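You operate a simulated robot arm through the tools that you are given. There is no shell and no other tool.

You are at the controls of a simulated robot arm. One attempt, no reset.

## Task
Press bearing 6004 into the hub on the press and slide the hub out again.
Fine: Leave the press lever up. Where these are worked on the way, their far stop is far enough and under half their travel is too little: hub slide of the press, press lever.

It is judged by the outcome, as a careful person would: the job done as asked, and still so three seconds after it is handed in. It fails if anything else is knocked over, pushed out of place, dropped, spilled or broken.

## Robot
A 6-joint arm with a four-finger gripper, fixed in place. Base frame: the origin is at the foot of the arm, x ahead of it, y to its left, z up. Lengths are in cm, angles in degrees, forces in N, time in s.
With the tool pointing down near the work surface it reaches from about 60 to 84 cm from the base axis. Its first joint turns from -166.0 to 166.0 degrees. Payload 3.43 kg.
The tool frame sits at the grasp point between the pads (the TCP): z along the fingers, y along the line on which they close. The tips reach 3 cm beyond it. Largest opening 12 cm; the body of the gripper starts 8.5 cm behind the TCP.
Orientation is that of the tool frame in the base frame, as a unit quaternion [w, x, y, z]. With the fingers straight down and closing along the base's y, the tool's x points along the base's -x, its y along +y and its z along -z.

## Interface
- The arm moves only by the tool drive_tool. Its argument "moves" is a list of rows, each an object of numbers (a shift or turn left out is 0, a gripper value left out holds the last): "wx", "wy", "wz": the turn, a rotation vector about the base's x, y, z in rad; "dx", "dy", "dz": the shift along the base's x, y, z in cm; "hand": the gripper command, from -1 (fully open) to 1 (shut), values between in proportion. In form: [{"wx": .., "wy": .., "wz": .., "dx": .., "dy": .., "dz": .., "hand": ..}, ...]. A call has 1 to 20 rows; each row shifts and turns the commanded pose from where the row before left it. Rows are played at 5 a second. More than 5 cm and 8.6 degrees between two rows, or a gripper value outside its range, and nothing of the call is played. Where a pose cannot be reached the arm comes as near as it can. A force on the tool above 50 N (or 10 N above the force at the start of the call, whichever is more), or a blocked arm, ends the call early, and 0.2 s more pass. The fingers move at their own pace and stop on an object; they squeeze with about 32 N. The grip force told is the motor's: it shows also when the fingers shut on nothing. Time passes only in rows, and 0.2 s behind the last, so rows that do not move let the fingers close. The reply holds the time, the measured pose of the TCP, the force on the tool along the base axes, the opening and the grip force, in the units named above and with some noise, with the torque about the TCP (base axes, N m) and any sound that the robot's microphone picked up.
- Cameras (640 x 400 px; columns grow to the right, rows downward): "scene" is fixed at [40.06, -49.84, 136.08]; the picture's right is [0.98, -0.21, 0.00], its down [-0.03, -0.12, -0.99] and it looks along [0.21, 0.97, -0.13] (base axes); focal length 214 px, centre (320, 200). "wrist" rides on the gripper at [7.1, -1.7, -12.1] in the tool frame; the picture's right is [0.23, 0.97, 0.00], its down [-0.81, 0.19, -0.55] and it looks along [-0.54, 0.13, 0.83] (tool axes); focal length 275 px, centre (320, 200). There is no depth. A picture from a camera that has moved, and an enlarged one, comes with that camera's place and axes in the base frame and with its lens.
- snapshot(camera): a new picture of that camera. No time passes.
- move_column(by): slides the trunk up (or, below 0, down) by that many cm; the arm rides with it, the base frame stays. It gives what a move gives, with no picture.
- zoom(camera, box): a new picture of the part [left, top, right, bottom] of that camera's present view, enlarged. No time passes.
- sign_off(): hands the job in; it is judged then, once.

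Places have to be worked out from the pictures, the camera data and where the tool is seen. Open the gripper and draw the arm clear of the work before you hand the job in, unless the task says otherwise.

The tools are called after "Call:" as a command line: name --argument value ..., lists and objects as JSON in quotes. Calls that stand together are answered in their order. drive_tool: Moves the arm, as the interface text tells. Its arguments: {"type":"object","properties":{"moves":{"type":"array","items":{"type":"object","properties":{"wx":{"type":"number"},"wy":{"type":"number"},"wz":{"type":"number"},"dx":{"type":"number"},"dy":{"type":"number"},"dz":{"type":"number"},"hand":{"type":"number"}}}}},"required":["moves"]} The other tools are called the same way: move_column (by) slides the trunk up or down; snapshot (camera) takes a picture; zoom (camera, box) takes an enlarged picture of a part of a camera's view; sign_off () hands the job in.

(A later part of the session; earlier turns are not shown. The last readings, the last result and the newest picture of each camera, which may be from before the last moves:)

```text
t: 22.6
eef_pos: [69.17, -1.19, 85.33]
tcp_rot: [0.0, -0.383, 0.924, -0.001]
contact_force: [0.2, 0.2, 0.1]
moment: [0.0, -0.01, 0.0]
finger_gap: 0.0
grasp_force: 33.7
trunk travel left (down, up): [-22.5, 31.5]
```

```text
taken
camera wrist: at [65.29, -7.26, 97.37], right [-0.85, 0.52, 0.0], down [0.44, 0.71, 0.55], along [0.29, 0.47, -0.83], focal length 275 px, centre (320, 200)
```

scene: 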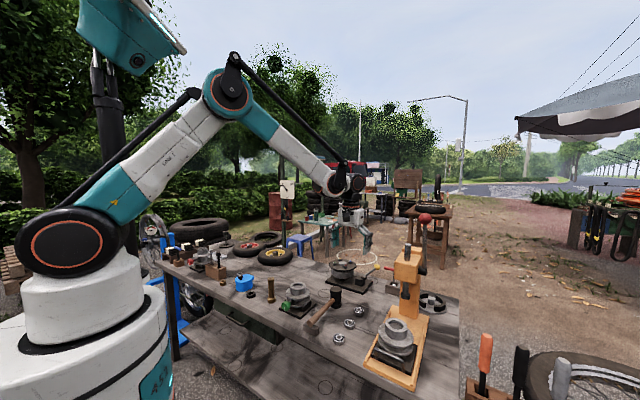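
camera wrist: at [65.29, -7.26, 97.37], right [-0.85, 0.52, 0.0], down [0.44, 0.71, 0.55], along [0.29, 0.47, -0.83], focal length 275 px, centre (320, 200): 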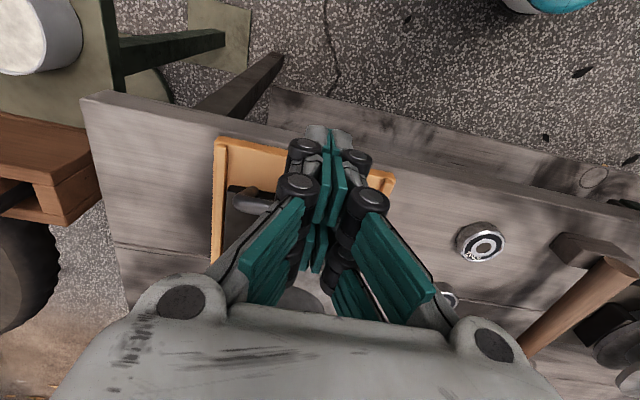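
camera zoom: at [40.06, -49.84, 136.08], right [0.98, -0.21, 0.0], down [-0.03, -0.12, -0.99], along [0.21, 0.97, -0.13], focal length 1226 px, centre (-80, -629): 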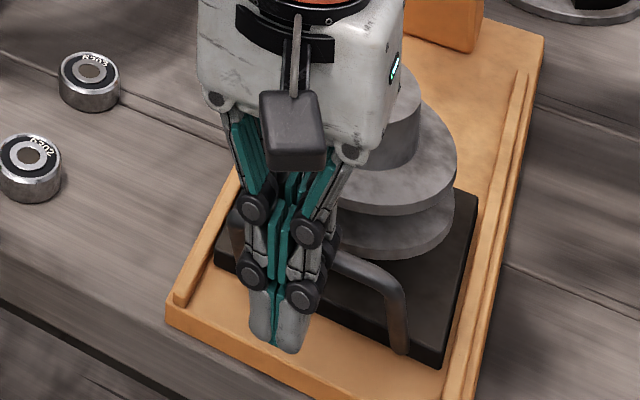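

The fingers stand just on the robot side of the bar. I centre them slightly and push along the slide direction.

Call:
drive_tool --moves '[{"dx": 0.35, "dy": -0.35}, {"dx": 0.7, "dy": 0.7}, {"dx": 0.7, "dy": 0.7}, {"dx": 0.7, "dy": 0.7}, {"dx": 0.7, "dy": 0.7}, {"dx": 0.7, "dy": 0.7}, {}]'

Call:
zoom --camera "scene" --box '[350, 210, 450, 390]'

```text
t: 24.2
eef_pos: [73.09, 2.14, 85.49]
tcp_rot: [0.0, -0.384, 0.923, 0.0]
contact_force: [-0.7, -1.0, 0.2]
moment: [-0.03, -0.02, 0.0]
finger_gap: 0.0
grasp_force: 33.3
trunk travel left (down, up): [-22.5, 31.5]
```

```text
2.22 times, centred on (400, 300) of scene
camera zoom: at [40.06, -49.84, 136.08], right [0.98, -0.21, 0.0], down [-0.03, -0.12, -0.99], along [0.21, 0.97, -0.13], focal length 477 px, centre (142, -22)
```

zoom: 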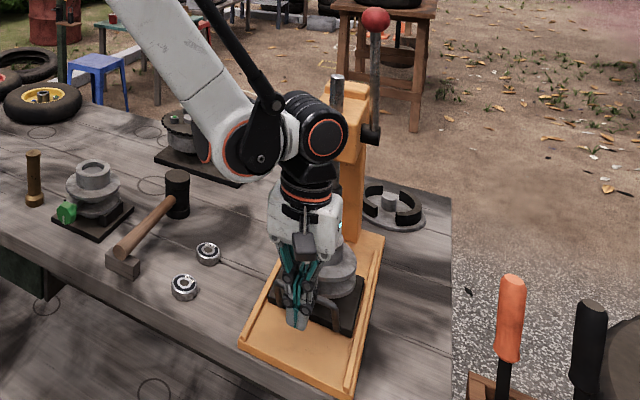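

The slide is moving freely. The wrist joint gets near the press head at the end of the stroke, so I lean the tool back about 11° toward the robot while I keep pushing.

Call:
drive_tool --moves '[{"wx": 0.07, "wy": -0.07}, {"wx": 0.07, "wy": -0.07}, {"dx": 0.7, "dy": 0.7}, {"dx": 0.7, "dy": 0.7}, {"dx": 0.7, "dy": 0.7}, {"dx": 0.7, "dy": 0.7}, {}]'

Call:
zoom --camera "scene" --box '[350, 210, 450, 390]'

```text
t: 25.8
eef_pos: [75.89, 4.82, 85.2]
tcp_rot: [0.091, -0.382, 0.919, 0.038]
contact_force: [-0.4, -1.7, -0.5]
moment: [-0.01, -0.01, 0.01]
finger_gap: 0.0
grasp_force: 33.7
trunk travel left (down, up): [-22.5, 31.5]
```

```text
2.22 times, centred on (400, 300) of scene
camera zoom: at [40.06, -49.84, 136.08], right [0.98, -0.21, 0.0], down [-0.03, -0.12, -0.99], along [0.21, 0.97, -0.13], focal length 477 px, centre (142, -22)
```

zoom: 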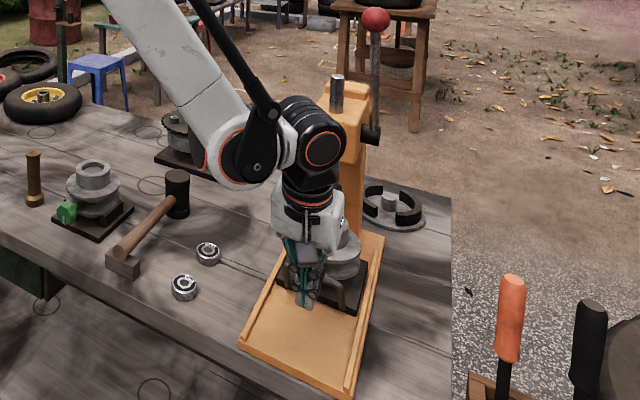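

The slide is following with almost no force, and about 5 cm should remain. I continue in smaller steps and watch for the stop.

Call:
drive_tool --moves '[{"dx": 0.7, "dy": 0.7}, {"dx": 0.7, "dy": 0.7}, {"dx": 0.7, "dy": 0.7}, {"dx": 0.5, "dy": 0.5}, {}]'

Call:
zoom --camera "scene" --box '[350, 210, 450, 390]'

Call:
snapshot --camera "wrist"

```text
t: 27.0
eef_pos: [78.49, 7.45, 85.32]
tcp_rot: [0.091, -0.382, 0.919, 0.037]
contact_force: [-0.1, 0.0, -0.1]
moment: [0.02, 0.01, -0.01]
finger_gap: 0.0
grasp_force: 33.5
trunk travel left (down, up): [-22.5, 31.5]
```

```text
2.22 times, centred on (400, 300) of scene
camera zoom: at [40.06, -49.84, 136.08], right [0.98, -0.21, 0.0], down [-0.03, -0.12, -0.99], along [0.21, 0.97, -0.13], focal length 477 px, centre (142, -22)
```

zoom: 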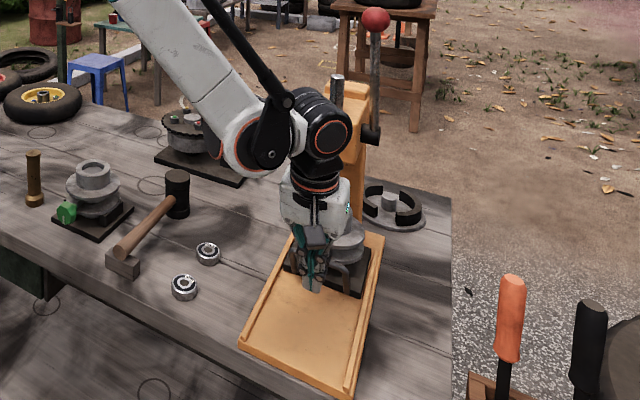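

```text
taken
camera wrist: at [73.01, -0.37, 95.76], right [-0.85, 0.53, -0.05], down [0.35, 0.62, 0.7], along [0.4, 0.58, -0.71], focal length 275 px, centre (320, 200)
```

wrist: 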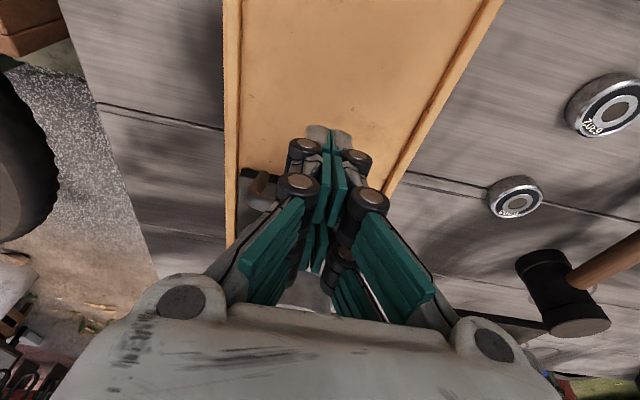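

No stop yet. I continue in small steps until I feel it.

Call:
drive_tool --moves '[{"dx": 0.35, "dy": 0.35}, {"dx": 0.35, "dy": 0.35}, {"dx": 0.35, "dy": 0.35}, {"dx": 0.25, "dy": 0.25}, {"dx": 0.2, "dy": 0.2}, {}]'

Call:
zoom --camera "scene" --box '[360, 260, 430, 350]'

```text
t: 27.7
eef_pos: [78.66, 7.44, 85.27]
tcp_rot: [0.085, -0.381, 0.92, 0.036]
contact_force: [-13.7, -9.9, -3.1]
moment: [-0.23, 0.2, 0.11]
finger_gap: 0.6
grasp_force: 33.2
trunk travel left (down, up): [-22.5, 31.5]
stopped in row 3: the force on the tool passed its limit at 57 N (the readings are from after the stop); the commanded pose is now the measured one
```

```text
4.44 times, centred on (395, 305) of scene
camera zoom: at [40.06, -49.84, 136.08], right [0.98, -0.21, 0.0], down [-0.03, -0.12, -0.99], along [0.21, 0.97, -0.13], focal length 953 px, centre (-13, -267)
```

zoom: 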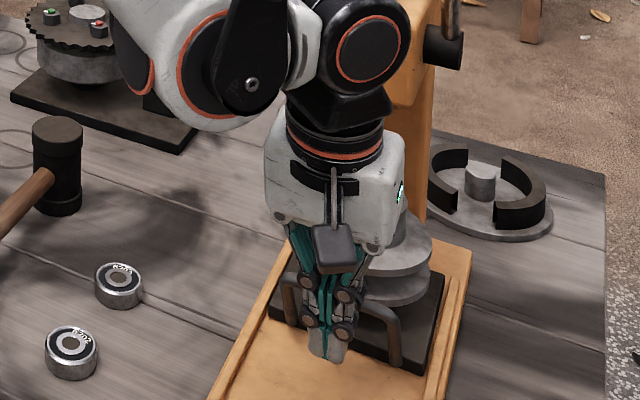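

The force rose sharply, which looks like the far stop. I back off, lift clear, and check where the hub sits relative to the ram.

Call:
drive_tool --moves '[{"dx": -0.6, "dy": -0.6}, {"dx": -0.8, "dy": -0.8}, {"dx": -1, "dy": -1, "dz": 2}, {"dx": -1.5, "dy": -1.5, "dz": 4}, {"dx": -2.5, "dy": -2.5, "dz": 3}, {"dx": -2.5, "dy": -2.5, "dz": 3}, {"dx": -2.5, "dy": -2.5, "dz": 3}, {"dx": -2.5, "dy": -2.5, "dz": 3}, {}]'

Call:
snapshot --camera "wrist"

Call:
zoom --camera "scene" --box '[360, 200, 440, 350]'

```text
t: 29.7
eef_pos: [65.13, -6.28, 103.41]
tcp_rot: [0.086, -0.38, 0.92, 0.036]
contact_force: [0.4, -0.6, 0.4]
moment: [-0.01, 0.01, -0.01]
finger_gap: 0.01
grasp_force: 33.3
trunk travel left (down, up): [-22.5, 31.5]
```

```text
taken
camera wrist: at [59.66, -13.94, 113.88], right [-0.85, 0.53, -0.04], down [0.35, 0.63, 0.7], along [0.39, 0.58, -0.72], focal length 275 px, centre (320, 200)
```

wrist: 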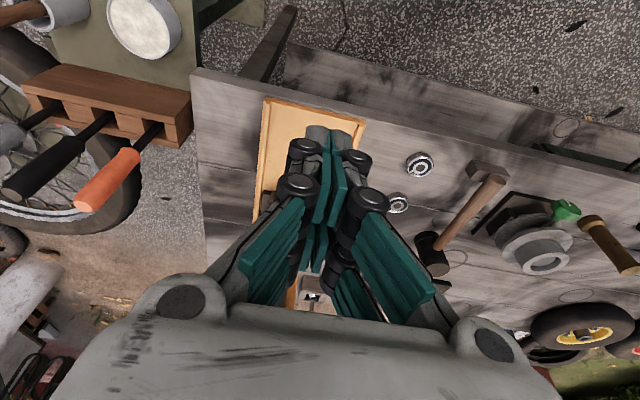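

```text
2.67 times, centred on (400, 275) of scene
camera zoom: at [40.06, -49.84, 136.08], right [0.98, -0.21, 0.0], down [-0.03, -0.12, -0.99], along [0.21, 0.97, -0.13], focal length 572 px, centre (107, 0)
```

zoom: 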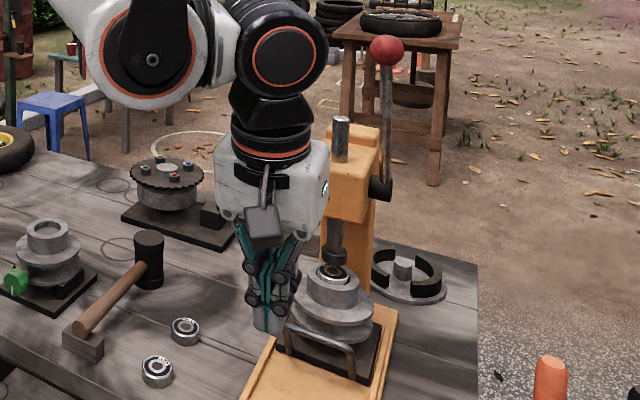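

I zoom on the ram and hub to check they line up.

Call:
zoom --camera "scene" --box '[380, 270, 430, 350]'

Call:
zoom --camera "scene" --box '[390, 280, 420, 315]'

```text
5.00 times, centred on (405, 310) of scene
camera zoom: at [40.06, -49.84, 136.08], right [0.98, -0.21, 0.0], down [-0.03, -0.12, -0.99], along [0.21, 0.97, -0.13], focal length 1072 px, centre (-105, -350)
```

zoom: 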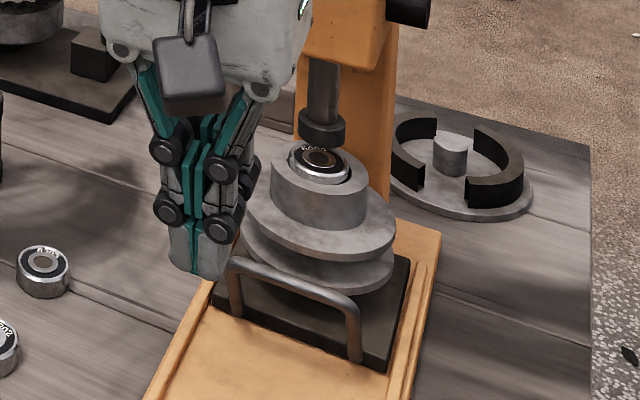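

```text
11.43 times, centred on (405, 298) of scene
camera zoom: at [40.06, -49.84, 136.08], right [0.98, -0.21, 0.0], down [-0.03, -0.12, -0.99], along [0.21, 0.97, -0.13], focal length 2451 px, centre (-651, -914)
```

zoom: 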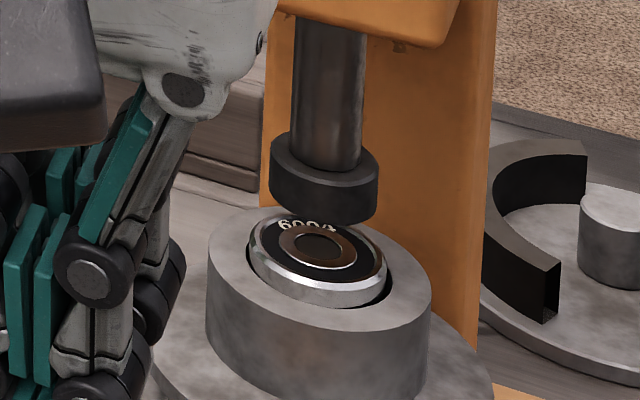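

The bearing and ram are in line at the stop. Next is the press lever, with its red knob at about z 120 and a reach that needs the tool tilted, so I raise and tilt the tool toward the knob for a close look.

Call:
drive_tool --moves '[{"dx": 1.8, "dy": 0.92, "dz": 3.8, "wx": 0.069, "wy": -0.069, "hand": -0.3}, {"dx": 1.8, "dy": 0.92, "dz": 3.8, "wx": 0.069, "wy": -0.069}, {"dx": 1.8, "dy": 0.92, "dz": 3.8, "wx": 0.069, "wy": -0.069}, {"dx": 1.8, "dy": 0.92, "dz": 3.8, "wx": 0.069, "wy": -0.069}, {"dx": 1.8, "dy": 0.92, "dz": 3.8, "wx": 0.069, "wy": -0.069}, {"dx": 1.8, "dy": 0.92, "dz": 3.8, "wx": 0.069, "wy": -0.069}, {"dx": 1.8, "dy": 0.92, "dz": 3.8}, {}]'

Call:
snapshot --camera "wrist"

Call:
snapshot --camera "scene"

```text
t: 31.5
eef_pos: [77.52, 0.33, 129.86]
tcp_rot: [0.348, -0.354, 0.856, 0.144]
contact_force: [-1.0, 0.3, -0.3]
moment: [0.0, -0.01, 0.05]
finger_gap: 7.82
grasp_force: 0.1
trunk travel left (down, up): [-22.5, 31.5]
```

```text
taken
camera wrist: at [69.08, -10.35, 133.49], right [-0.81, 0.57, -0.16], down [0.0, 0.27, 0.96], along [0.59, 0.77, -0.22], focal length 275 px, centre (320, 200)
```

wrist: 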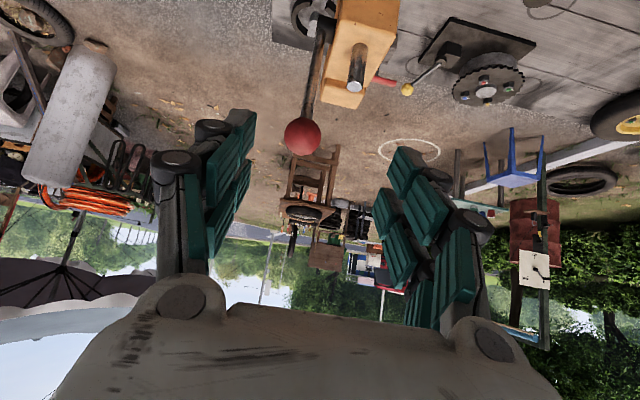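

```text
taken
```

scene: 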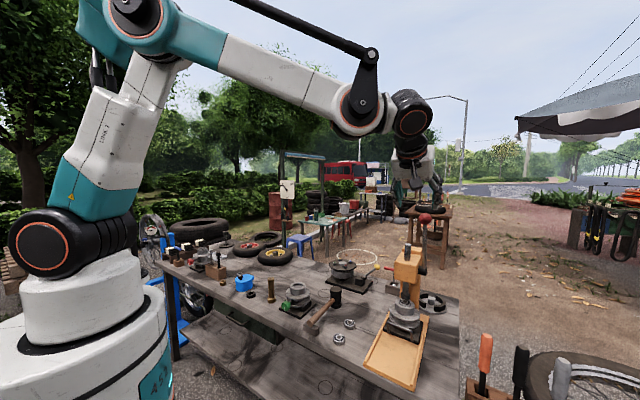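

The wrist camera (which is upside down at this tilt) shows the knob well. It is at about (87.4, 9.0, 121) with the pivot at about (91.8, 13.9, 101), so the lever leans forward and swings down toward the robot. I move to a pre-grasp point.

Call:
drive_tool --moves '[{"dx": 2, "dy": 1.6, "dz": -1}, {"dx": 2, "dy": 1.6, "dz": -1}, {"dx": 1.9, "dy": 1.5, "dz": -1}, {}, {}]'

Call:
snapshot --camera "wrist"

Call:
zoom --camera "scene" --box '[370, 120, 470, 300]'

```text
t: 32.7
eef_pos: [83.41, 4.88, 126.7]
tcp_rot: [0.348, -0.355, 0.855, 0.145]
contact_force: [-0.1, -0.5, -0.2]
moment: [-0.02, 0.0, -0.01]
finger_gap: 7.78
grasp_force: 0.0
trunk travel left (down, up): [-22.5, 31.5]
```

```text
taken
camera wrist: at [75.0, -5.8, 130.4], right [-0.81, 0.57, -0.16], down [0.0, 0.27, 0.96], along [0.59, 0.77, -0.22], focal length 275 px, centre (320, 200)
```

wrist: 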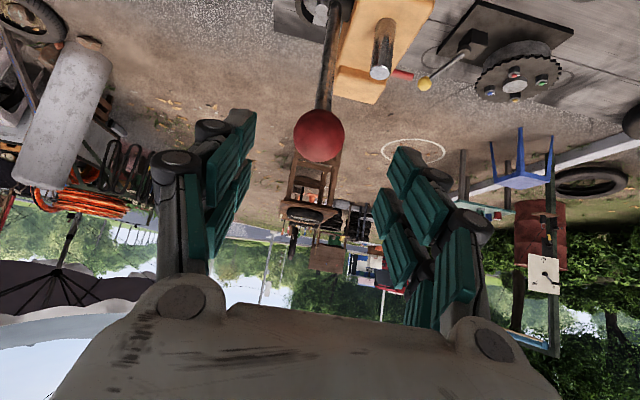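

```text
2.22 times, centred on (420, 210) of scene
camera zoom: at [40.06, -49.84, 136.08], right [0.98, -0.21, 0.0], down [-0.03, -0.12, -0.99], along [0.21, 0.97, -0.13], focal length 477 px, centre (98, 178)
```

zoom: 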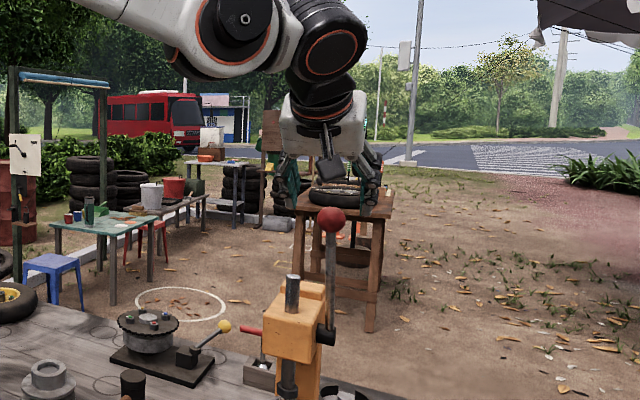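

I zoom in to measure the knob's size and offset more exactly.

Call:
zoom --camera "wrist" --box '[280, 100, 360, 170]'

Call:
zoom --camera "scene" --box '[400, 180, 460, 240]'

```text
5.71 times, centred on (320, 135) of wrist
camera zoom: at [75.0, -5.8, 130.4], right [-0.81, 0.57, -0.16], down [0.0, 0.27, 0.96], along [0.59, 0.77, -0.22], focal length 1573 px, centre (320, 571)
```

zoom: 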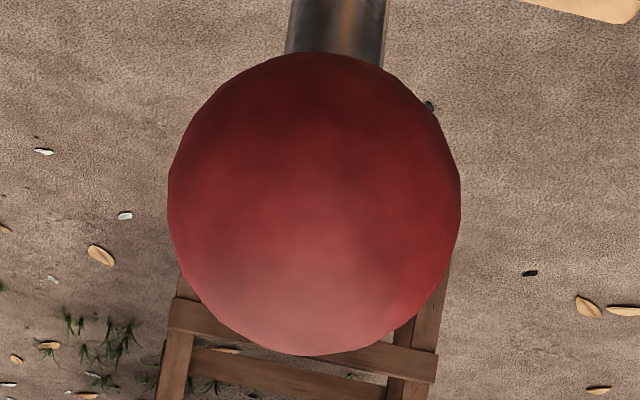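

```text
6.67 times, centred on (430, 210) of scene
camera zoom: at [40.06, -49.84, 136.08], right [0.98, -0.21, 0.0], down [-0.03, -0.12, -0.99], along [0.21, 0.97, -0.13], focal length 1430 px, centre (-413, 133)
```

zoom: 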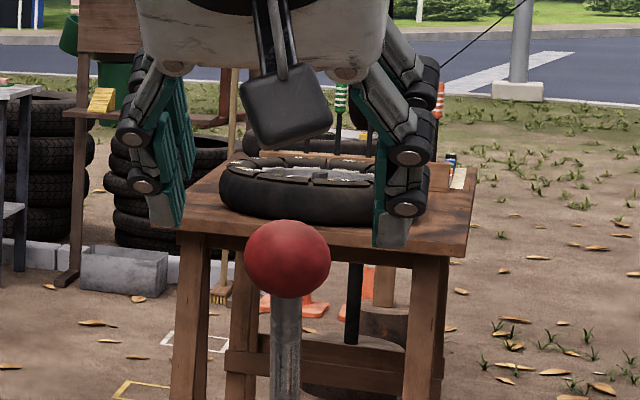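

The knob is about 4 cm across, at (87.6, 9.4, 120.9), and almost exactly on the tool axis 8.4 cm ahead. I advance along the axis to straddle it.

Call:
drive_tool --moves '[{"dx": 1.03, "dy": 1.08, "dz": -1.45}, {"dx": 1.03, "dy": 1.08, "dz": -1.45}, {"dx": 1.03, "dy": 1.08, "dz": -1.45}, {"dx": 1.0, "dy": 1.0, "dz": -1.35}, {}, {}]'

Call:
snapshot --camera "wrist"

Call:
zoom --camera "scene" --box '[390, 170, 460, 260]'

```text
t: 34.1
eef_pos: [87.39, 9.25, 121.1]
tcp_rot: [0.348, -0.355, 0.855, 0.145]
contact_force: [-0.2, 0.3, 0.1]
moment: [0.04, -0.03, 0.0]
finger_gap: 7.81
grasp_force: 0.0
trunk travel left (down, up): [-22.5, 31.5]
```

```text
taken
camera wrist: at [79.16, -1.45, 124.71], right [-0.81, 0.57, -0.16], down [0.0, 0.27, 0.96], along [0.59, 0.77, -0.22], focal length 275 px, centre (320, 200)
```

wrist: 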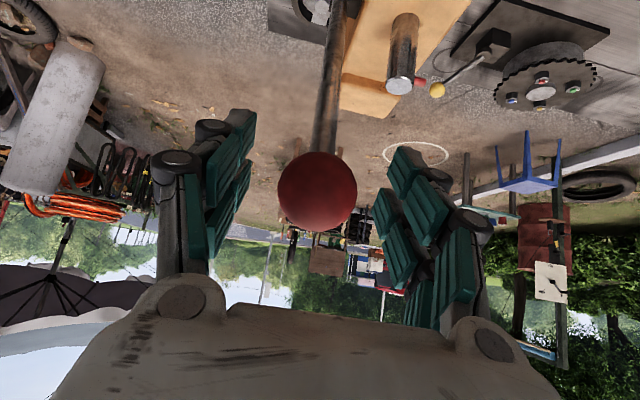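

```text
4.44 times, centred on (425, 215) of scene
camera zoom: at [40.06, -49.84, 136.08], right [0.98, -0.21, 0.0], down [-0.03, -0.12, -0.99], along [0.21, 0.97, -0.13], focal length 953 px, centre (-147, 133)
```

zoom: 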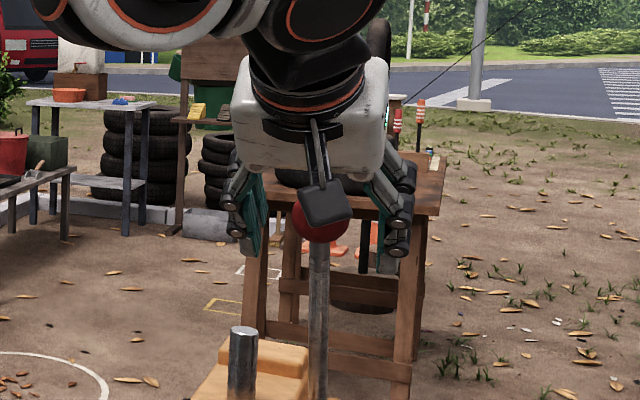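

The knob sits centred between the pads at the TCP. I close on it.

Call:
drive_tool --moves '[{"hand": 0.1}, {"hand": 0.4}, {"hand": 1}, {}, {}]'

Call:
snapshot --camera "wrist"

```text
t: 35.3
eef_pos: [87.72, 9.06, 120.99]
tcp_rot: [0.348, -0.354, 0.856, 0.145]
contact_force: [9.0, -7.4, 2.1]
moment: [0.2, -0.61, -0.14]
finger_gap: 3.57
grasp_force: 45.1
trunk travel left (down, up): [-22.5, 31.5]
```

```text
taken
camera wrist: at [79.27, -1.62, 124.67], right [-0.8, 0.57, -0.16], down [0.0, 0.27, 0.96], along [0.59, 0.77, -0.22], focal length 275 px, centre (320, 200)
```

wrist: 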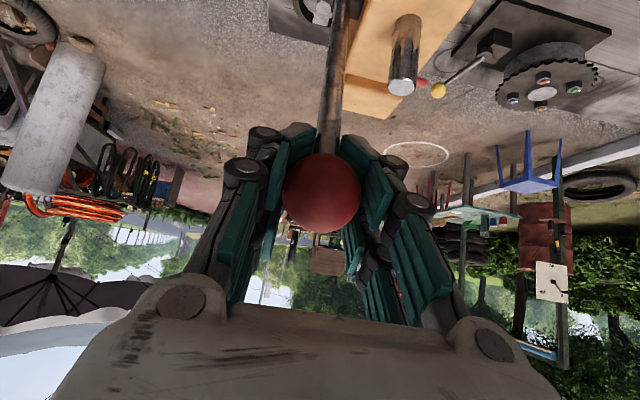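

The gripper has the knob. I start the pull along the lever's arc (pivot at about s 74.7, z 101, radius 21) with a short first segment to read the forces.

Call:
drive_tool --moves '[{"dx": 0.1, "dy": -0.1}, {"dx": -0.61, "dy": -0.61, "dz": -0.3}, {"dx": -0.61, "dy": -0.61, "dz": -0.33}, {}]'

Call:
snapshot --camera "wrist"

```text
t: 36.3
eef_pos: [86.56, 7.96, 120.36]
tcp_rot: [0.348, -0.354, 0.856, 0.145]
contact_force: [6.6, -0.7, 5.7]
moment: [0.88, -0.91, 0.04]
finger_gap: 3.57
grasp_force: 45.7
trunk travel left (down, up): [-22.5, 31.5]
```

```text
taken
camera wrist: at [78.14, -2.78, 123.96], right [-0.81, 0.57, -0.16], down [0.0, 0.27, 0.96], along [0.59, 0.78, -0.22], focal length 275 px, centre (320, 200)
```

wrist: 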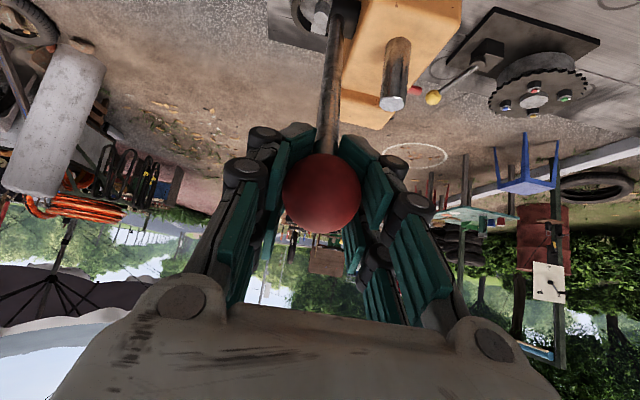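

The lever follows with low force. I continue along the arc, checking loads as I go.

Call:
drive_tool --moves '[{"dx": -0.59, "dy": -0.59, "dz": -0.37}, {"dx": -0.59, "dy": -0.59, "dz": -0.4}, {"dx": -0.56, "dy": -0.56, "dz": -0.44}, {"dx": -0.56, "dy": -0.56, "dz": -0.48}, {}]'

Call:
snapshot --camera "wrist"

```text
t: 37.5
eef_pos: [84.18, 5.67, 118.58]
tcp_rot: [0.347, -0.355, 0.855, 0.146]
contact_force: [11.8, 2.6, -6.0]
moment: [0.84, -0.75, 0.05]
finger_gap: 3.55
grasp_force: 45.0
trunk travel left (down, up): [-22.5, 31.5]
```

```text
taken
camera wrist: at [75.91, -5.01, 122.26], right [-0.81, 0.57, -0.16], down [0.0, 0.27, 0.96], along [0.59, 0.78, -0.22], focal length 275 px, centre (320, 200)
```

wrist: 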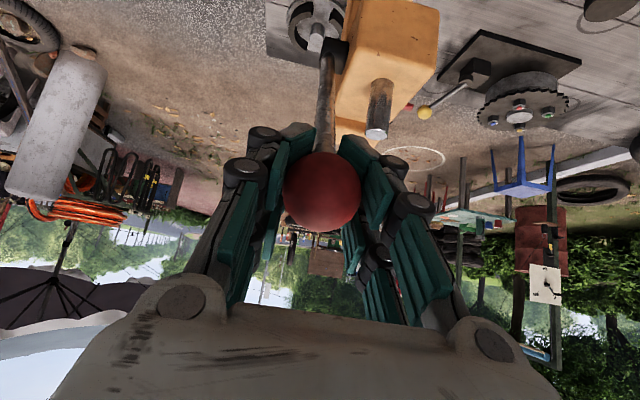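

Loads are still low, with a slight inward pull, so I bias the path a touch toward the pivot and carry on.

Call:
drive_tool --moves '[{"dx": -0.5, "dy": -0.52, "dz": -0.58}, {"dx": -0.52, "dy": -0.54, "dz": -0.54}, {"dx": -0.5, "dy": -0.5, "dz": -0.57}, {"dx": -0.5, "dy": -0.5, "dz": -0.61}, {"dx": -0.46, "dy": -0.46, "dz": -0.63}, {"dx": -0.46, "dy": -0.46, "dz": -0.66}, {}]'

Call:
snapshot --camera "wrist"

Call:
zoom --camera "scene" --box '[370, 180, 450, 350]'

```text
t: 39.1
eef_pos: [81.42, 2.89, 115.04]
tcp_rot: [0.347, -0.355, 0.856, 0.145]
contact_force: [15.9, 9.7, -12.8]
moment: [0.52, -0.58, 0.01]
finger_gap: 3.61
grasp_force: 44.9
trunk travel left (down, up): [-22.5, 31.5]
```

```text
taken
camera wrist: at [73.04, -7.89, 118.64], right [-0.81, 0.57, -0.16], down [0.0, 0.27, 0.96], along [0.59, 0.78, -0.22], focal length 275 px, centre (320, 200)
```

wrist: 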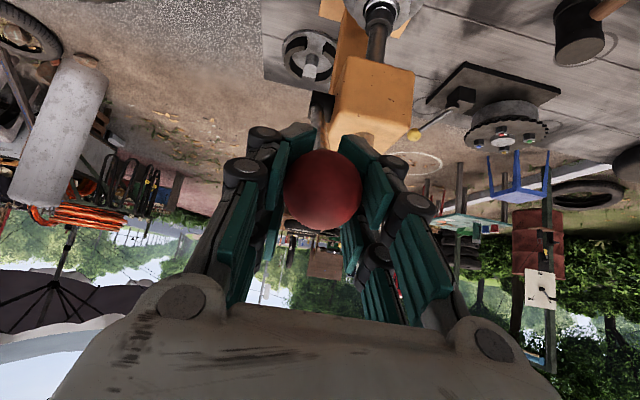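

```text
2.35 times, centred on (410, 265) of scene
camera zoom: at [40.06, -49.84, 136.08], right [0.98, -0.21, 0.0], down [-0.03, -0.12, -0.99], along [0.21, 0.97, -0.13], focal length 505 px, centre (108, 47)
```

zoom: 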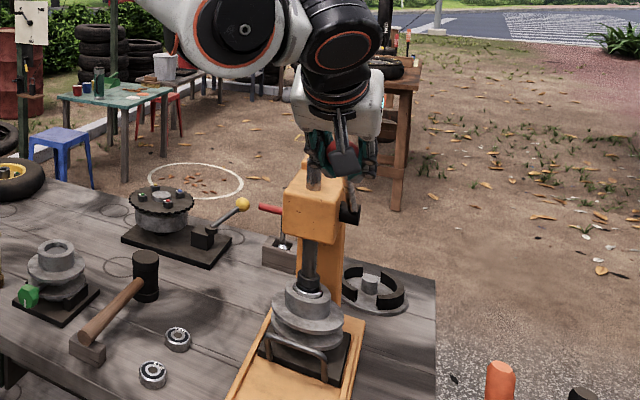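

The ram is coming down squarely over the bearing. The radial pull has grown to about 20 N, so I tighten the arc and continue.

Call:
drive_tool --moves '[{"dx": -0.28, "dy": -0.28, "dz": -0.84}, {"dx": -0.36, "dy": -0.36, "dz": -0.78}, {"dx": -0.34, "dy": -0.34, "dz": -0.8}, {"dx": -0.32, "dy": -0.32, "dz": -0.8}, {}]'

Call:
snapshot --camera "wrist"

Call:
zoom --camera "scene" --box '[370, 180, 450, 350]'

```text
t: 40.3
eef_pos: [80.07, 1.43, 112.04]
tcp_rot: [0.347, -0.356, 0.856, 0.146]
contact_force: [11.8, 8.7, -4.2]
moment: [0.7, -0.75, -0.04]
finger_gap: 3.58
grasp_force: 44.8
trunk travel left (down, up): [-22.5, 31.5]
```

```text
taken
camera wrist: at [71.65, -9.26, 115.62], right [-0.81, 0.57, -0.16], down [0.0, 0.27, 0.96], along [0.59, 0.77, -0.22], focal length 275 px, centre (320, 200)
```

wrist: 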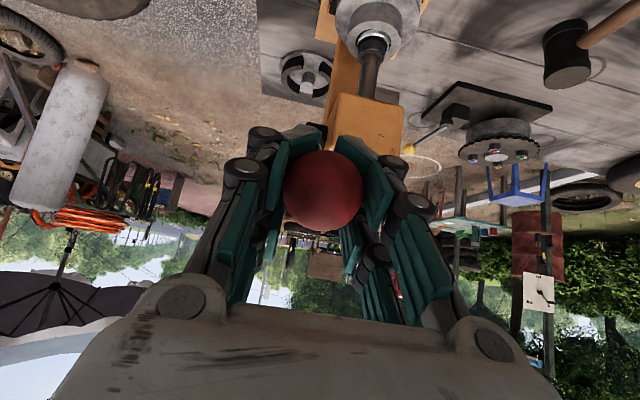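

```text
2.35 times, centred on (410, 265) of scene
camera zoom: at [40.06, -49.84, 136.08], right [0.98, -0.21, 0.0], down [-0.03, -0.12, -0.99], along [0.21, 0.97, -0.13], focal length 505 px, centre (108, 47)
```

zoom: 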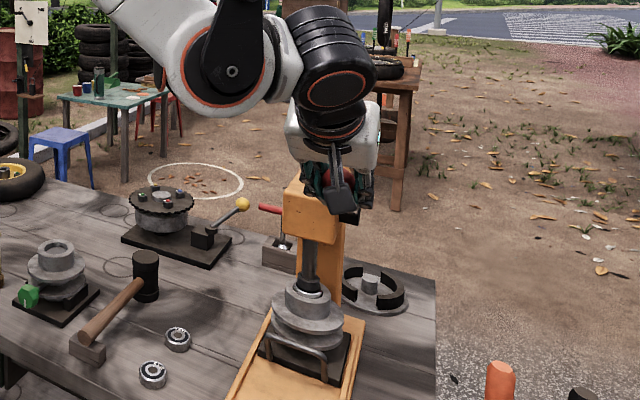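

It is going well. I continue down the arc, still tightening slightly.

Call:
drive_tool --moves '[{"dx": -0.2, "dy": -0.2, "dz": -0.85}, {"dx": -0.26, "dy": -0.26, "dz": -0.85}, {"dx": -0.22, "dy": -0.22, "dz": -0.87}, {"dx": -0.2, "dy": -0.2, "dz": -0.87}, {}]'

Call:
snapshot --camera "wrist"

Call:
zoom --camera "scene" --box '[385, 260, 425, 330]'

```text
t: 41.5
eef_pos: [79.16, 0.54, 108.55]
tcp_rot: [0.347, -0.355, 0.856, 0.144]
contact_force: [14.8, 2.9, 0.7]
moment: [0.78, -0.75, 0.09]
finger_gap: 3.56
grasp_force: 45.2
trunk travel left (down, up): [-22.5, 31.5]
```

```text
taken
camera wrist: at [70.71, -10.2, 112.18], right [-0.81, 0.57, -0.16], down [0.0, 0.27, 0.96], along [0.59, 0.77, -0.22], focal length 275 px, centre (320, 200)
```

wrist: 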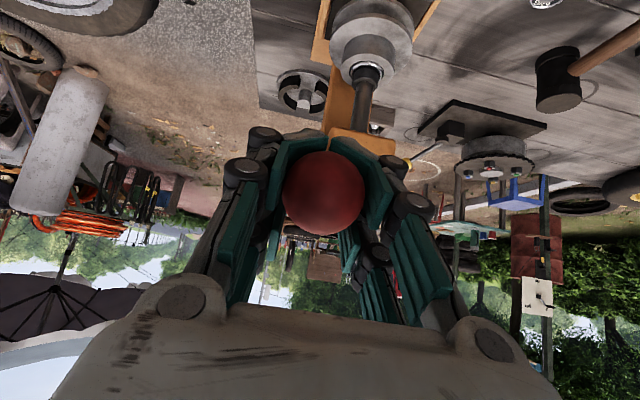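

```text
5.71 times, centred on (405, 295) of scene
camera zoom: at [40.06, -49.84, 136.08], right [0.98, -0.21, 0.0], down [-0.03, -0.12, -0.99], along [0.21, 0.97, -0.13], focal length 1226 px, centre (-166, -343)
```

zoom: 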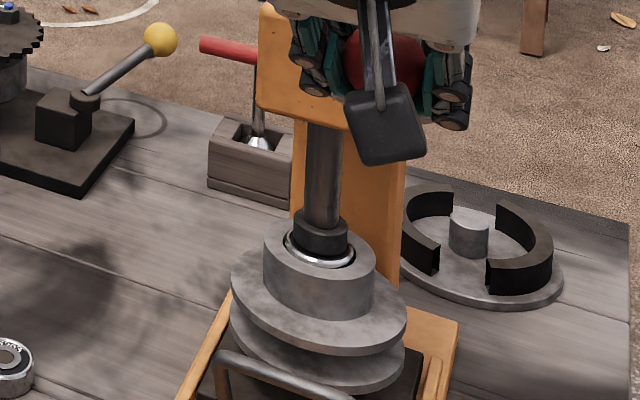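

The ram has driven the bearing nearly flush. I continue toward the lever's far stop.

Call:
drive_tool --moves '[{"dx": -0.12, "dy": -0.12, "dz": -0.88}, {"dx": -0.15, "dy": -0.15, "dz": -0.9}, {"dx": -0.12, "dy": -0.12, "dz": -0.9}, {"dx": -0.1, "dy": -0.1, "dz": -0.9}, {}]'

Call:
snapshot --camera "wrist"

Call:
zoom --camera "scene" --box '[385, 260, 425, 330]'

```text
t: 42.7
eef_pos: [78.53, -0.07, 104.85]
tcp_rot: [0.348, -0.355, 0.855, 0.145]
contact_force: [8.2, 0.7, 1.1]
moment: [0.56, -0.43, 0.07]
finger_gap: 3.54
grasp_force: 44.8
trunk travel left (down, up): [-22.5, 31.5]
```

```text
taken
camera wrist: at [70.19, -10.73, 108.46], right [-0.81, 0.57, -0.16], down [0.0, 0.27, 0.96], along [0.59, 0.77, -0.22], focal length 275 px, centre (320, 200)
```

wrist: 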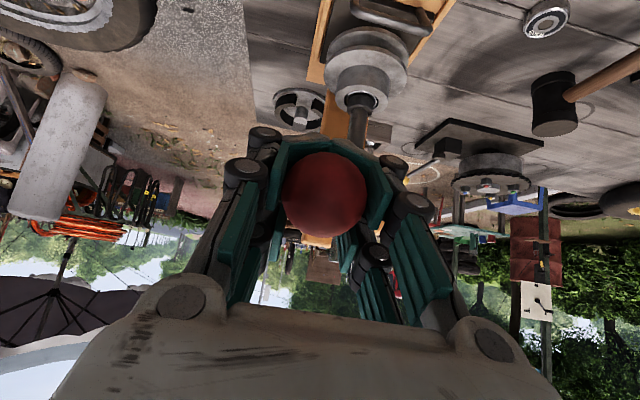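

```text
5.71 times, centred on (405, 295) of scene
camera zoom: at [40.06, -49.84, 136.08], right [0.98, -0.21, 0.0], down [-0.03, -0.12, -0.99], along [0.21, 0.97, -0.13], focal length 1226 px, centre (-166, -343)
```

zoom: 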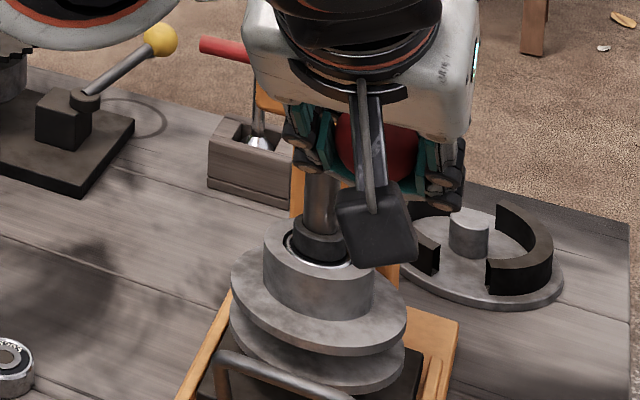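

The ram is now entering the bore behind the bearing, and there is still no stop. I keep going in small steps.

Call:
drive_tool --moves '[{"dx": -0.08, "dy": -0.08, "dz": -0.9}, {"dx": -0.05, "dy": -0.05, "dz": -0.9}, {"dx": -0.02, "dy": -0.02, "dz": -0.9}, {"dz": -0.9}, {}]'

Call:
zoom --camera "scene" --box '[385, 260, 425, 330]'

Call:
snapshot --camera "wrist"

```text
t: 43.4
eef_pos: [78.42, -0.11, 103.22]
tcp_rot: [0.352, -0.354, 0.854, 0.146]
contact_force: [1.0, -0.3, 21.9]
moment: [0.06, 0.02, 0.07]
finger_gap: 3.55
grasp_force: 45.2
trunk travel left (down, up): [-22.5, 31.5]
stopped in row 3: the force on the tool passed its limit at 59 N (the readings are from after the stop); the commanded pose is now the measured one
```

```text
5.71 times, centred on (405, 295) of scene
camera zoom: at [40.06, -49.84, 136.08], right [0.98, -0.21, 0.0], down [-0.03, -0.12, -0.99], along [0.21, 0.97, -0.13], focal length 1226 px, centre (-166, -343)
```

zoom: 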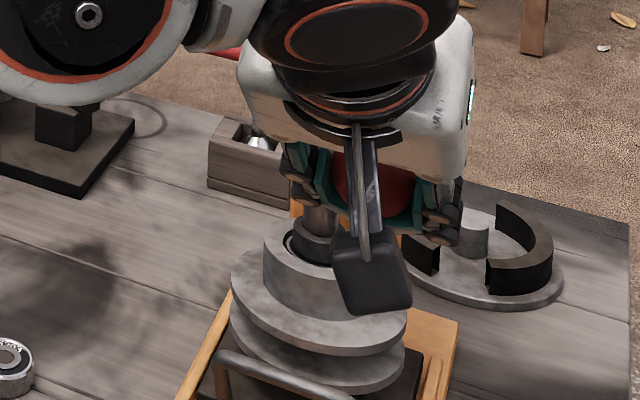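

```text
taken
camera wrist: at [69.99, -10.85, 106.69], right [-0.8, 0.57, -0.16], down [0.0, 0.27, 0.96], along [0.6, 0.77, -0.21], focal length 275 px, centre (320, 200)
```

wrist: 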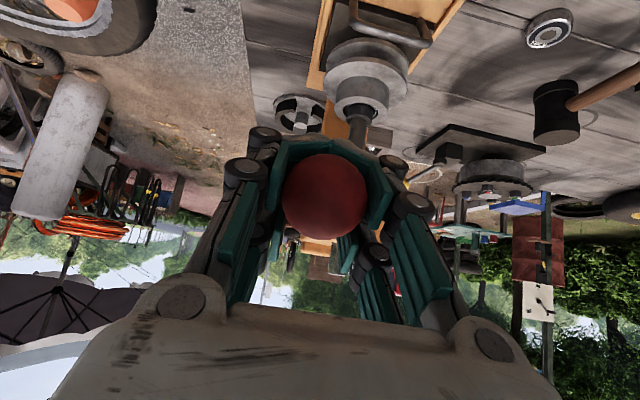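

The call stopped at 59 N upward, so this is either the lever's stop or the bearing bottoming. I press once more in small steps to confirm it's firm.

Call:
drive_tool --moves '[{"dz": -0.3}, {"dz": -0.3}, {"dz": -0.3}, {}]'

Call:
zoom --camera "wrist" --box '[300, 20, 440, 140]'

```text
t: 43.9
eef_pos: [78.52, -0.07, 102.98]
tcp_rot: [0.355, -0.351, 0.854, 0.145]
contact_force: [-5.3, 1.5, 24.5]
moment: [-0.25, 0.34, 0.09]
finger_gap: 3.57
grasp_force: 44.7
trunk travel left (down, up): [-22.5, 31.5]
stopped in row 2: the force on the tool passed its limit at 54 N (the readings are from after the stop); the commanded pose is now the measured one
```

```text
3.33 times, centred on (370, 80) of wrist
camera zoom: at [70.05, -10.77, 106.44], right [-0.8, 0.58, -0.16], down [-0.01, 0.26, 0.96], along [0.6, 0.77, -0.21], focal length 918 px, centre (153, 600)
```

zoom: 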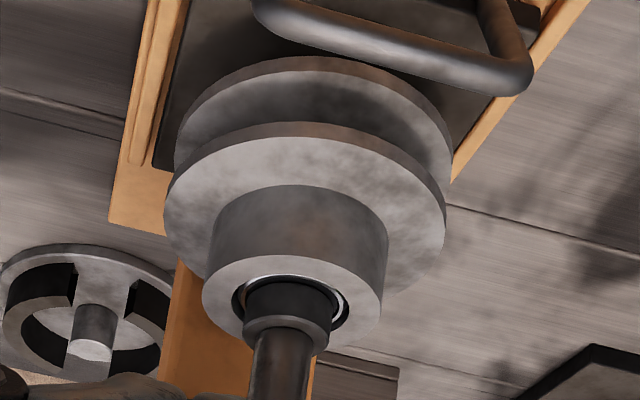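

It's a firm stop, with the ram collar down in the bore on the bearing. I now raise the lever back along the same arc.

Call:
drive_tool --moves '[{"dx": 0.02, "dy": 0.02, "dz": 0.9}, {"dx": 0.06, "dy": 0.06, "dz": 0.92}, {"dx": 0.12, "dy": 0.12, "dz": 0.93}, {"dx": 0.14, "dy": 0.14, "dz": 0.93}, {"dx": 0.17, "dy": 0.17, "dz": 0.92}, {"dx": 0.19, "dy": 0.19, "dz": 0.91}, {"dx": 0.2, "dy": 0.2, "dz": 0.89}, {"dx": 0.22, "dy": 0.22, "dz": 0.88}, {"dx": 0.24, "dy": 0.24, "dz": 0.87}, {"dx": 0.26, "dy": 0.26, "dz": 0.85}, {}]'

Call:
snapshot --camera "wrist"

Call:
zoom --camera "scene" --box '[370, 180, 450, 350]'

```text
t: 46.3
eef_pos: [80.48, 2.03, 111.8]
tcp_rot: [0.353, -0.352, 0.855, 0.145]
contact_force: [5.7, 36.3, -26.4]
moment: [-0.83, 0.34, -0.43]
finger_gap: 3.75
grasp_force: 45.1
trunk travel left (down, up): [-22.5, 31.5]
```

```text
taken
camera wrist: at [72.1, -8.75, 115.2], right [-0.8, 0.57, -0.16], down [0.0, 0.27, 0.96], along [0.6, 0.77, -0.21], focal length 275 px, centre (320, 200)
```

wrist: 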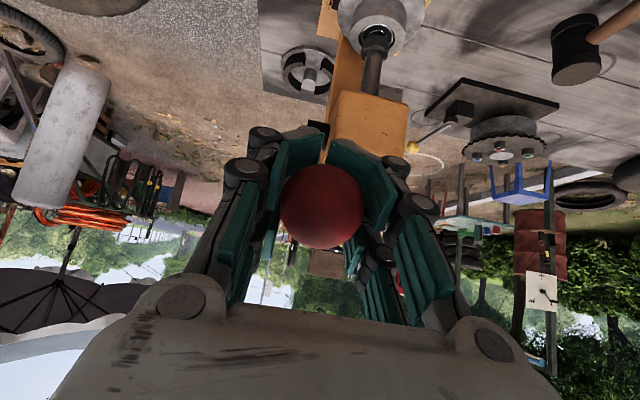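

```text
2.35 times, centred on (410, 265) of scene
camera zoom: at [40.06, -49.84, 136.08], right [0.98, -0.21, 0.0], down [-0.03, -0.12, -0.99], along [0.21, 0.97, -0.13], focal length 505 px, centre (108, 47)
```

zoom: 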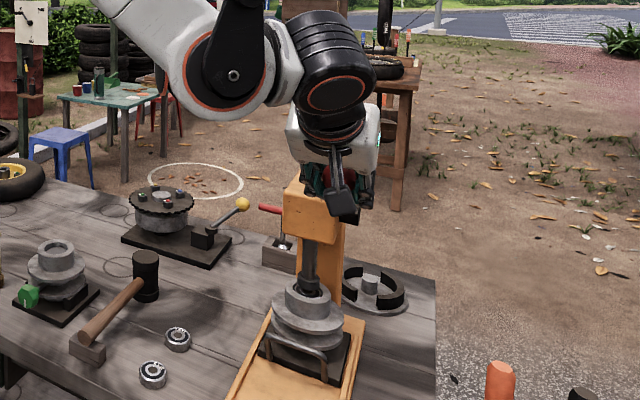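

The lever is rising, but the knob has slid about 0.7 cm outward in the pads because I cut inside the arc. I move back out onto the forward path and re-read the forces.

Call:
drive_tool --moves '[{"dx": -0.3, "dy": -0.2, "dz": 0.12}, {"dx": -0.3, "dy": -0.2, "dz": 0.12}, {}]'

Call:
snapshot --camera "wrist"

```text
t: 47.1
eef_pos: [80.07, 1.44, 112.0]
tcp_rot: [0.353, -0.352, 0.855, 0.145]
contact_force: [18.6, 29.8, -16.7]
moment: [0.53, -0.71, -0.1]
finger_gap: 3.55
grasp_force: 45.1
trunk travel left (down, up): [-22.5, 31.5]
```

```text
taken
camera wrist: at [71.56, -9.27, 115.38], right [-0.8, 0.58, -0.16], down [0.0, 0.27, 0.96], along [0.6, 0.77, -0.21], focal length 275 px, centre (320, 200)
```

wrist: 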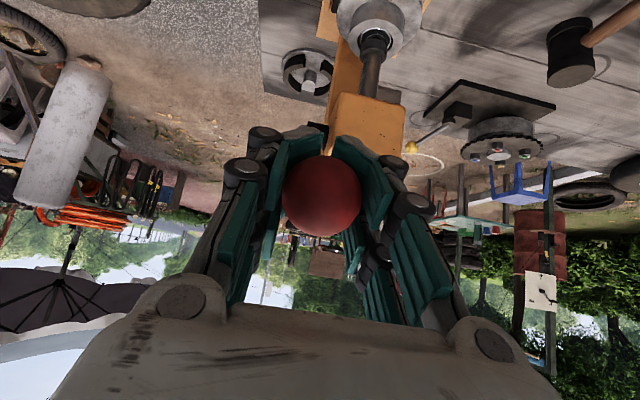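

The knob is recentred in the pads. The forward readings fit a circle centred at s 74.2, z 103.2, with radius 18.8, so I follow that back up.

Call:
drive_tool --moves '[{"dx": 0.25, "dy": 0.23, "dz": 0.53}, {"dx": 0.24, "dy": 0.22, "dz": 0.54}, {"dx": 0.26, "dy": 0.26, "dz": 0.54}, {"dx": 0.26, "dy": 0.26, "dz": 0.54}, {"dx": 0.28, "dy": 0.28, "dz": 0.52}, {"dx": 0.29, "dy": 0.29, "dz": 0.51}, {}]'

Call:
snapshot --camera "wrist"

```text
t: 48.7
eef_pos: [81.39, 2.81, 115.07]
tcp_rot: [0.352, -0.353, 0.855, 0.145]
contact_force: [-4.2, 18.4, -22.8]
moment: [-1.12, 1.13, 0.02]
finger_gap: 3.64
grasp_force: 45.0
trunk travel left (down, up): [-22.5, 31.5]
```

```text
taken
camera wrist: at [72.96, -7.88, 118.55], right [-0.8, 0.57, -0.16], down [0.0, 0.27, 0.96], along [0.6, 0.77, -0.21], focal length 275 px, centre (320, 200)
```

wrist: 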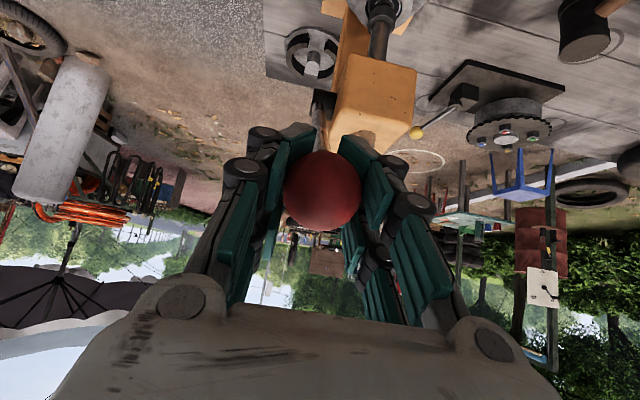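

The grip is centred and the lever is coming up. I continue along the fitted arc.

Call:
drive_tool --moves '[{"dx": 0.3, "dy": 0.3, "dz": 0.5}, {"dx": 0.31, "dy": 0.31, "dz": 0.48}, {"dx": 0.33, "dy": 0.33, "dz": 0.46}, {"dx": 0.33, "dy": 0.33, "dz": 0.45}, {"dx": 0.35, "dy": 0.35, "dz": 0.43}, {"dx": 0.36, "dy": 0.36, "dz": 0.41}, {"dx": 0.37, "dy": 0.37, "dz": 0.39}, {"dx": 0.37, "dy": 0.37, "dz": 0.37}, {}]'

Call:
snapshot --camera "wrist"

```text
t: 50.7
eef_pos: [84.18, 5.65, 118.6]
tcp_rot: [0.352, -0.352, 0.855, 0.145]
contact_force: [-5.9, 16.7, -23.4]
moment: [-0.69, 0.91, -0.03]
finger_gap: 3.56
grasp_force: 45.3
trunk travel left (down, up): [-22.5, 31.5]
```

```text
taken
camera wrist: at [75.7, -5.12, 122.06], right [-0.8, 0.58, -0.16], down [0.0, 0.27, 0.96], along [0.6, 0.77, -0.21], focal length 275 px, centre (320, 200)
```

wrist: 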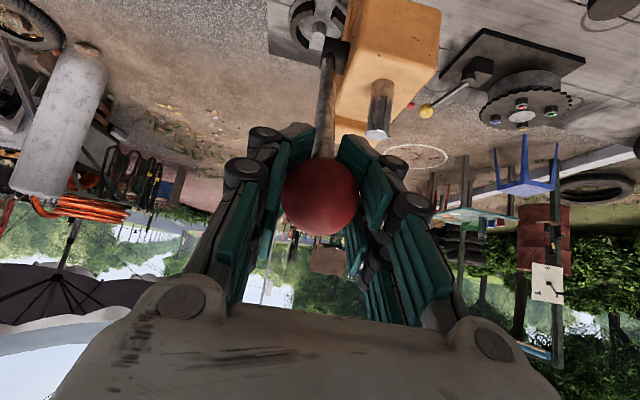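

The last stretch of the arc remains. I bring the lever up to its starting angle, feeling for its upper stop.

Call:
drive_tool --moves '[{"dx": 0.39, "dy": 0.39, "dz": 0.33}, {"dx": 0.39, "dy": 0.39, "dz": 0.33}, {"dx": 0.4, "dy": 0.4, "dz": 0.3}, {"dx": 0.41, "dy": 0.41, "dz": 0.29}, {"dx": 0.42, "dy": 0.42, "dz": 0.26}, {"dx": 0.42, "dy": 0.42, "dz": 0.25}, {"dx": 0.43, "dy": 0.43, "dz": 0.22}, {"dx": 0.4, "dy": 0.4, "dz": 0.2}, {}]'

Call:
snapshot --camera "wrist"

Call:
zoom --camera "scene" --box '[370, 180, 450, 350]'

```text
t: 52.7
eef_pos: [87.27, 8.68, 120.94]
tcp_rot: [0.353, -0.352, 0.855, 0.145]
contact_force: [-10.8, 8.8, -11.4]
moment: [-0.62, 0.71, -0.07]
finger_gap: 3.58
grasp_force: 44.9
trunk travel left (down, up): [-22.5, 31.5]
```

```text
taken
camera wrist: at [78.87, -1.94, 124.36], right [-0.8, 0.58, -0.16], down [0.0, 0.27, 0.96], along [0.6, 0.77, -0.21], focal length 275 px, centre (320, 200)
```

wrist: 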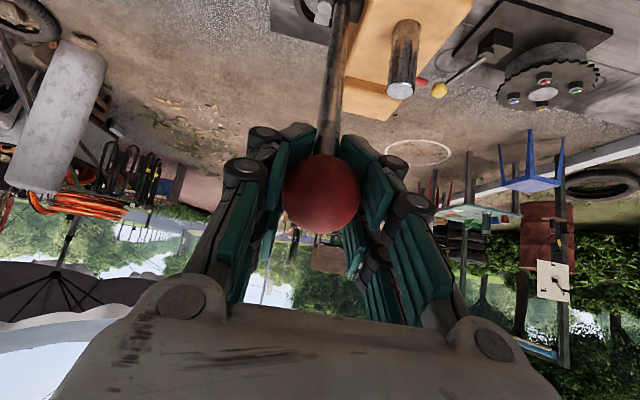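

```text
2.35 times, centred on (410, 265) of scene
camera zoom: at [40.06, -49.84, 136.08], right [0.98, -0.21, 0.0], down [-0.03, -0.12, -0.99], along [0.21, 0.97, -0.13], focal length 505 px, centre (108, 47)
```

zoom: 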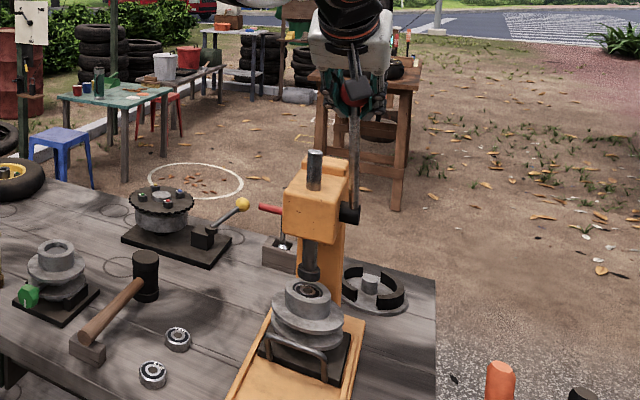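

Nearly up: the ram has lifted clear and the bearing stayed in the hub. I push on gently to the upper stop.

Call:
drive_tool --moves '[{"dx": 0.3, "dy": 0.3, "dz": 0.12}, {"dx": 0.3, "dy": 0.3, "dz": 0.11}, {"dx": 0.3, "dy": 0.3, "dz": 0.1}, {"dx": 0.2, "dy": 0.2, "dz": 0.05}, {}]'

Call:
zoom --camera "scene" --box '[385, 260, 425, 330]'

```text
t: 53.9
eef_pos: [88.27, 9.68, 121.44]
tcp_rot: [0.354, -0.352, 0.854, 0.145]
contact_force: [-23.7, -3.2, -2.0]
moment: [0.18, 0.04, -0.15]
finger_gap: 3.55
grasp_force: 44.8
trunk travel left (down, up): [-22.5, 31.5]
```

```text
5.71 times, centred on (405, 295) of scene
camera zoom: at [40.06, -49.84, 136.08], right [0.98, -0.21, 0.0], down [-0.03, -0.12, -0.99], along [0.21, 0.97, -0.13], focal length 1226 px, centre (-166, -343)
```

zoom: 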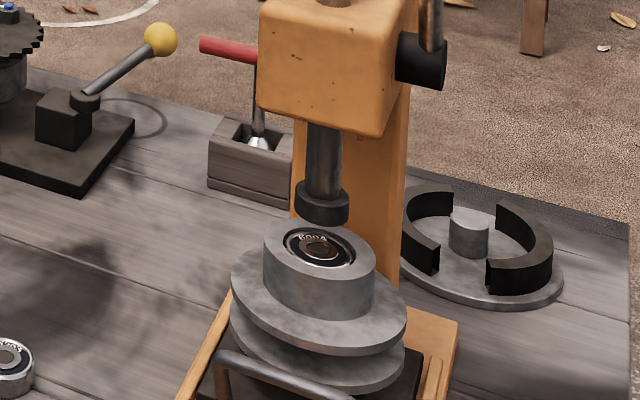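

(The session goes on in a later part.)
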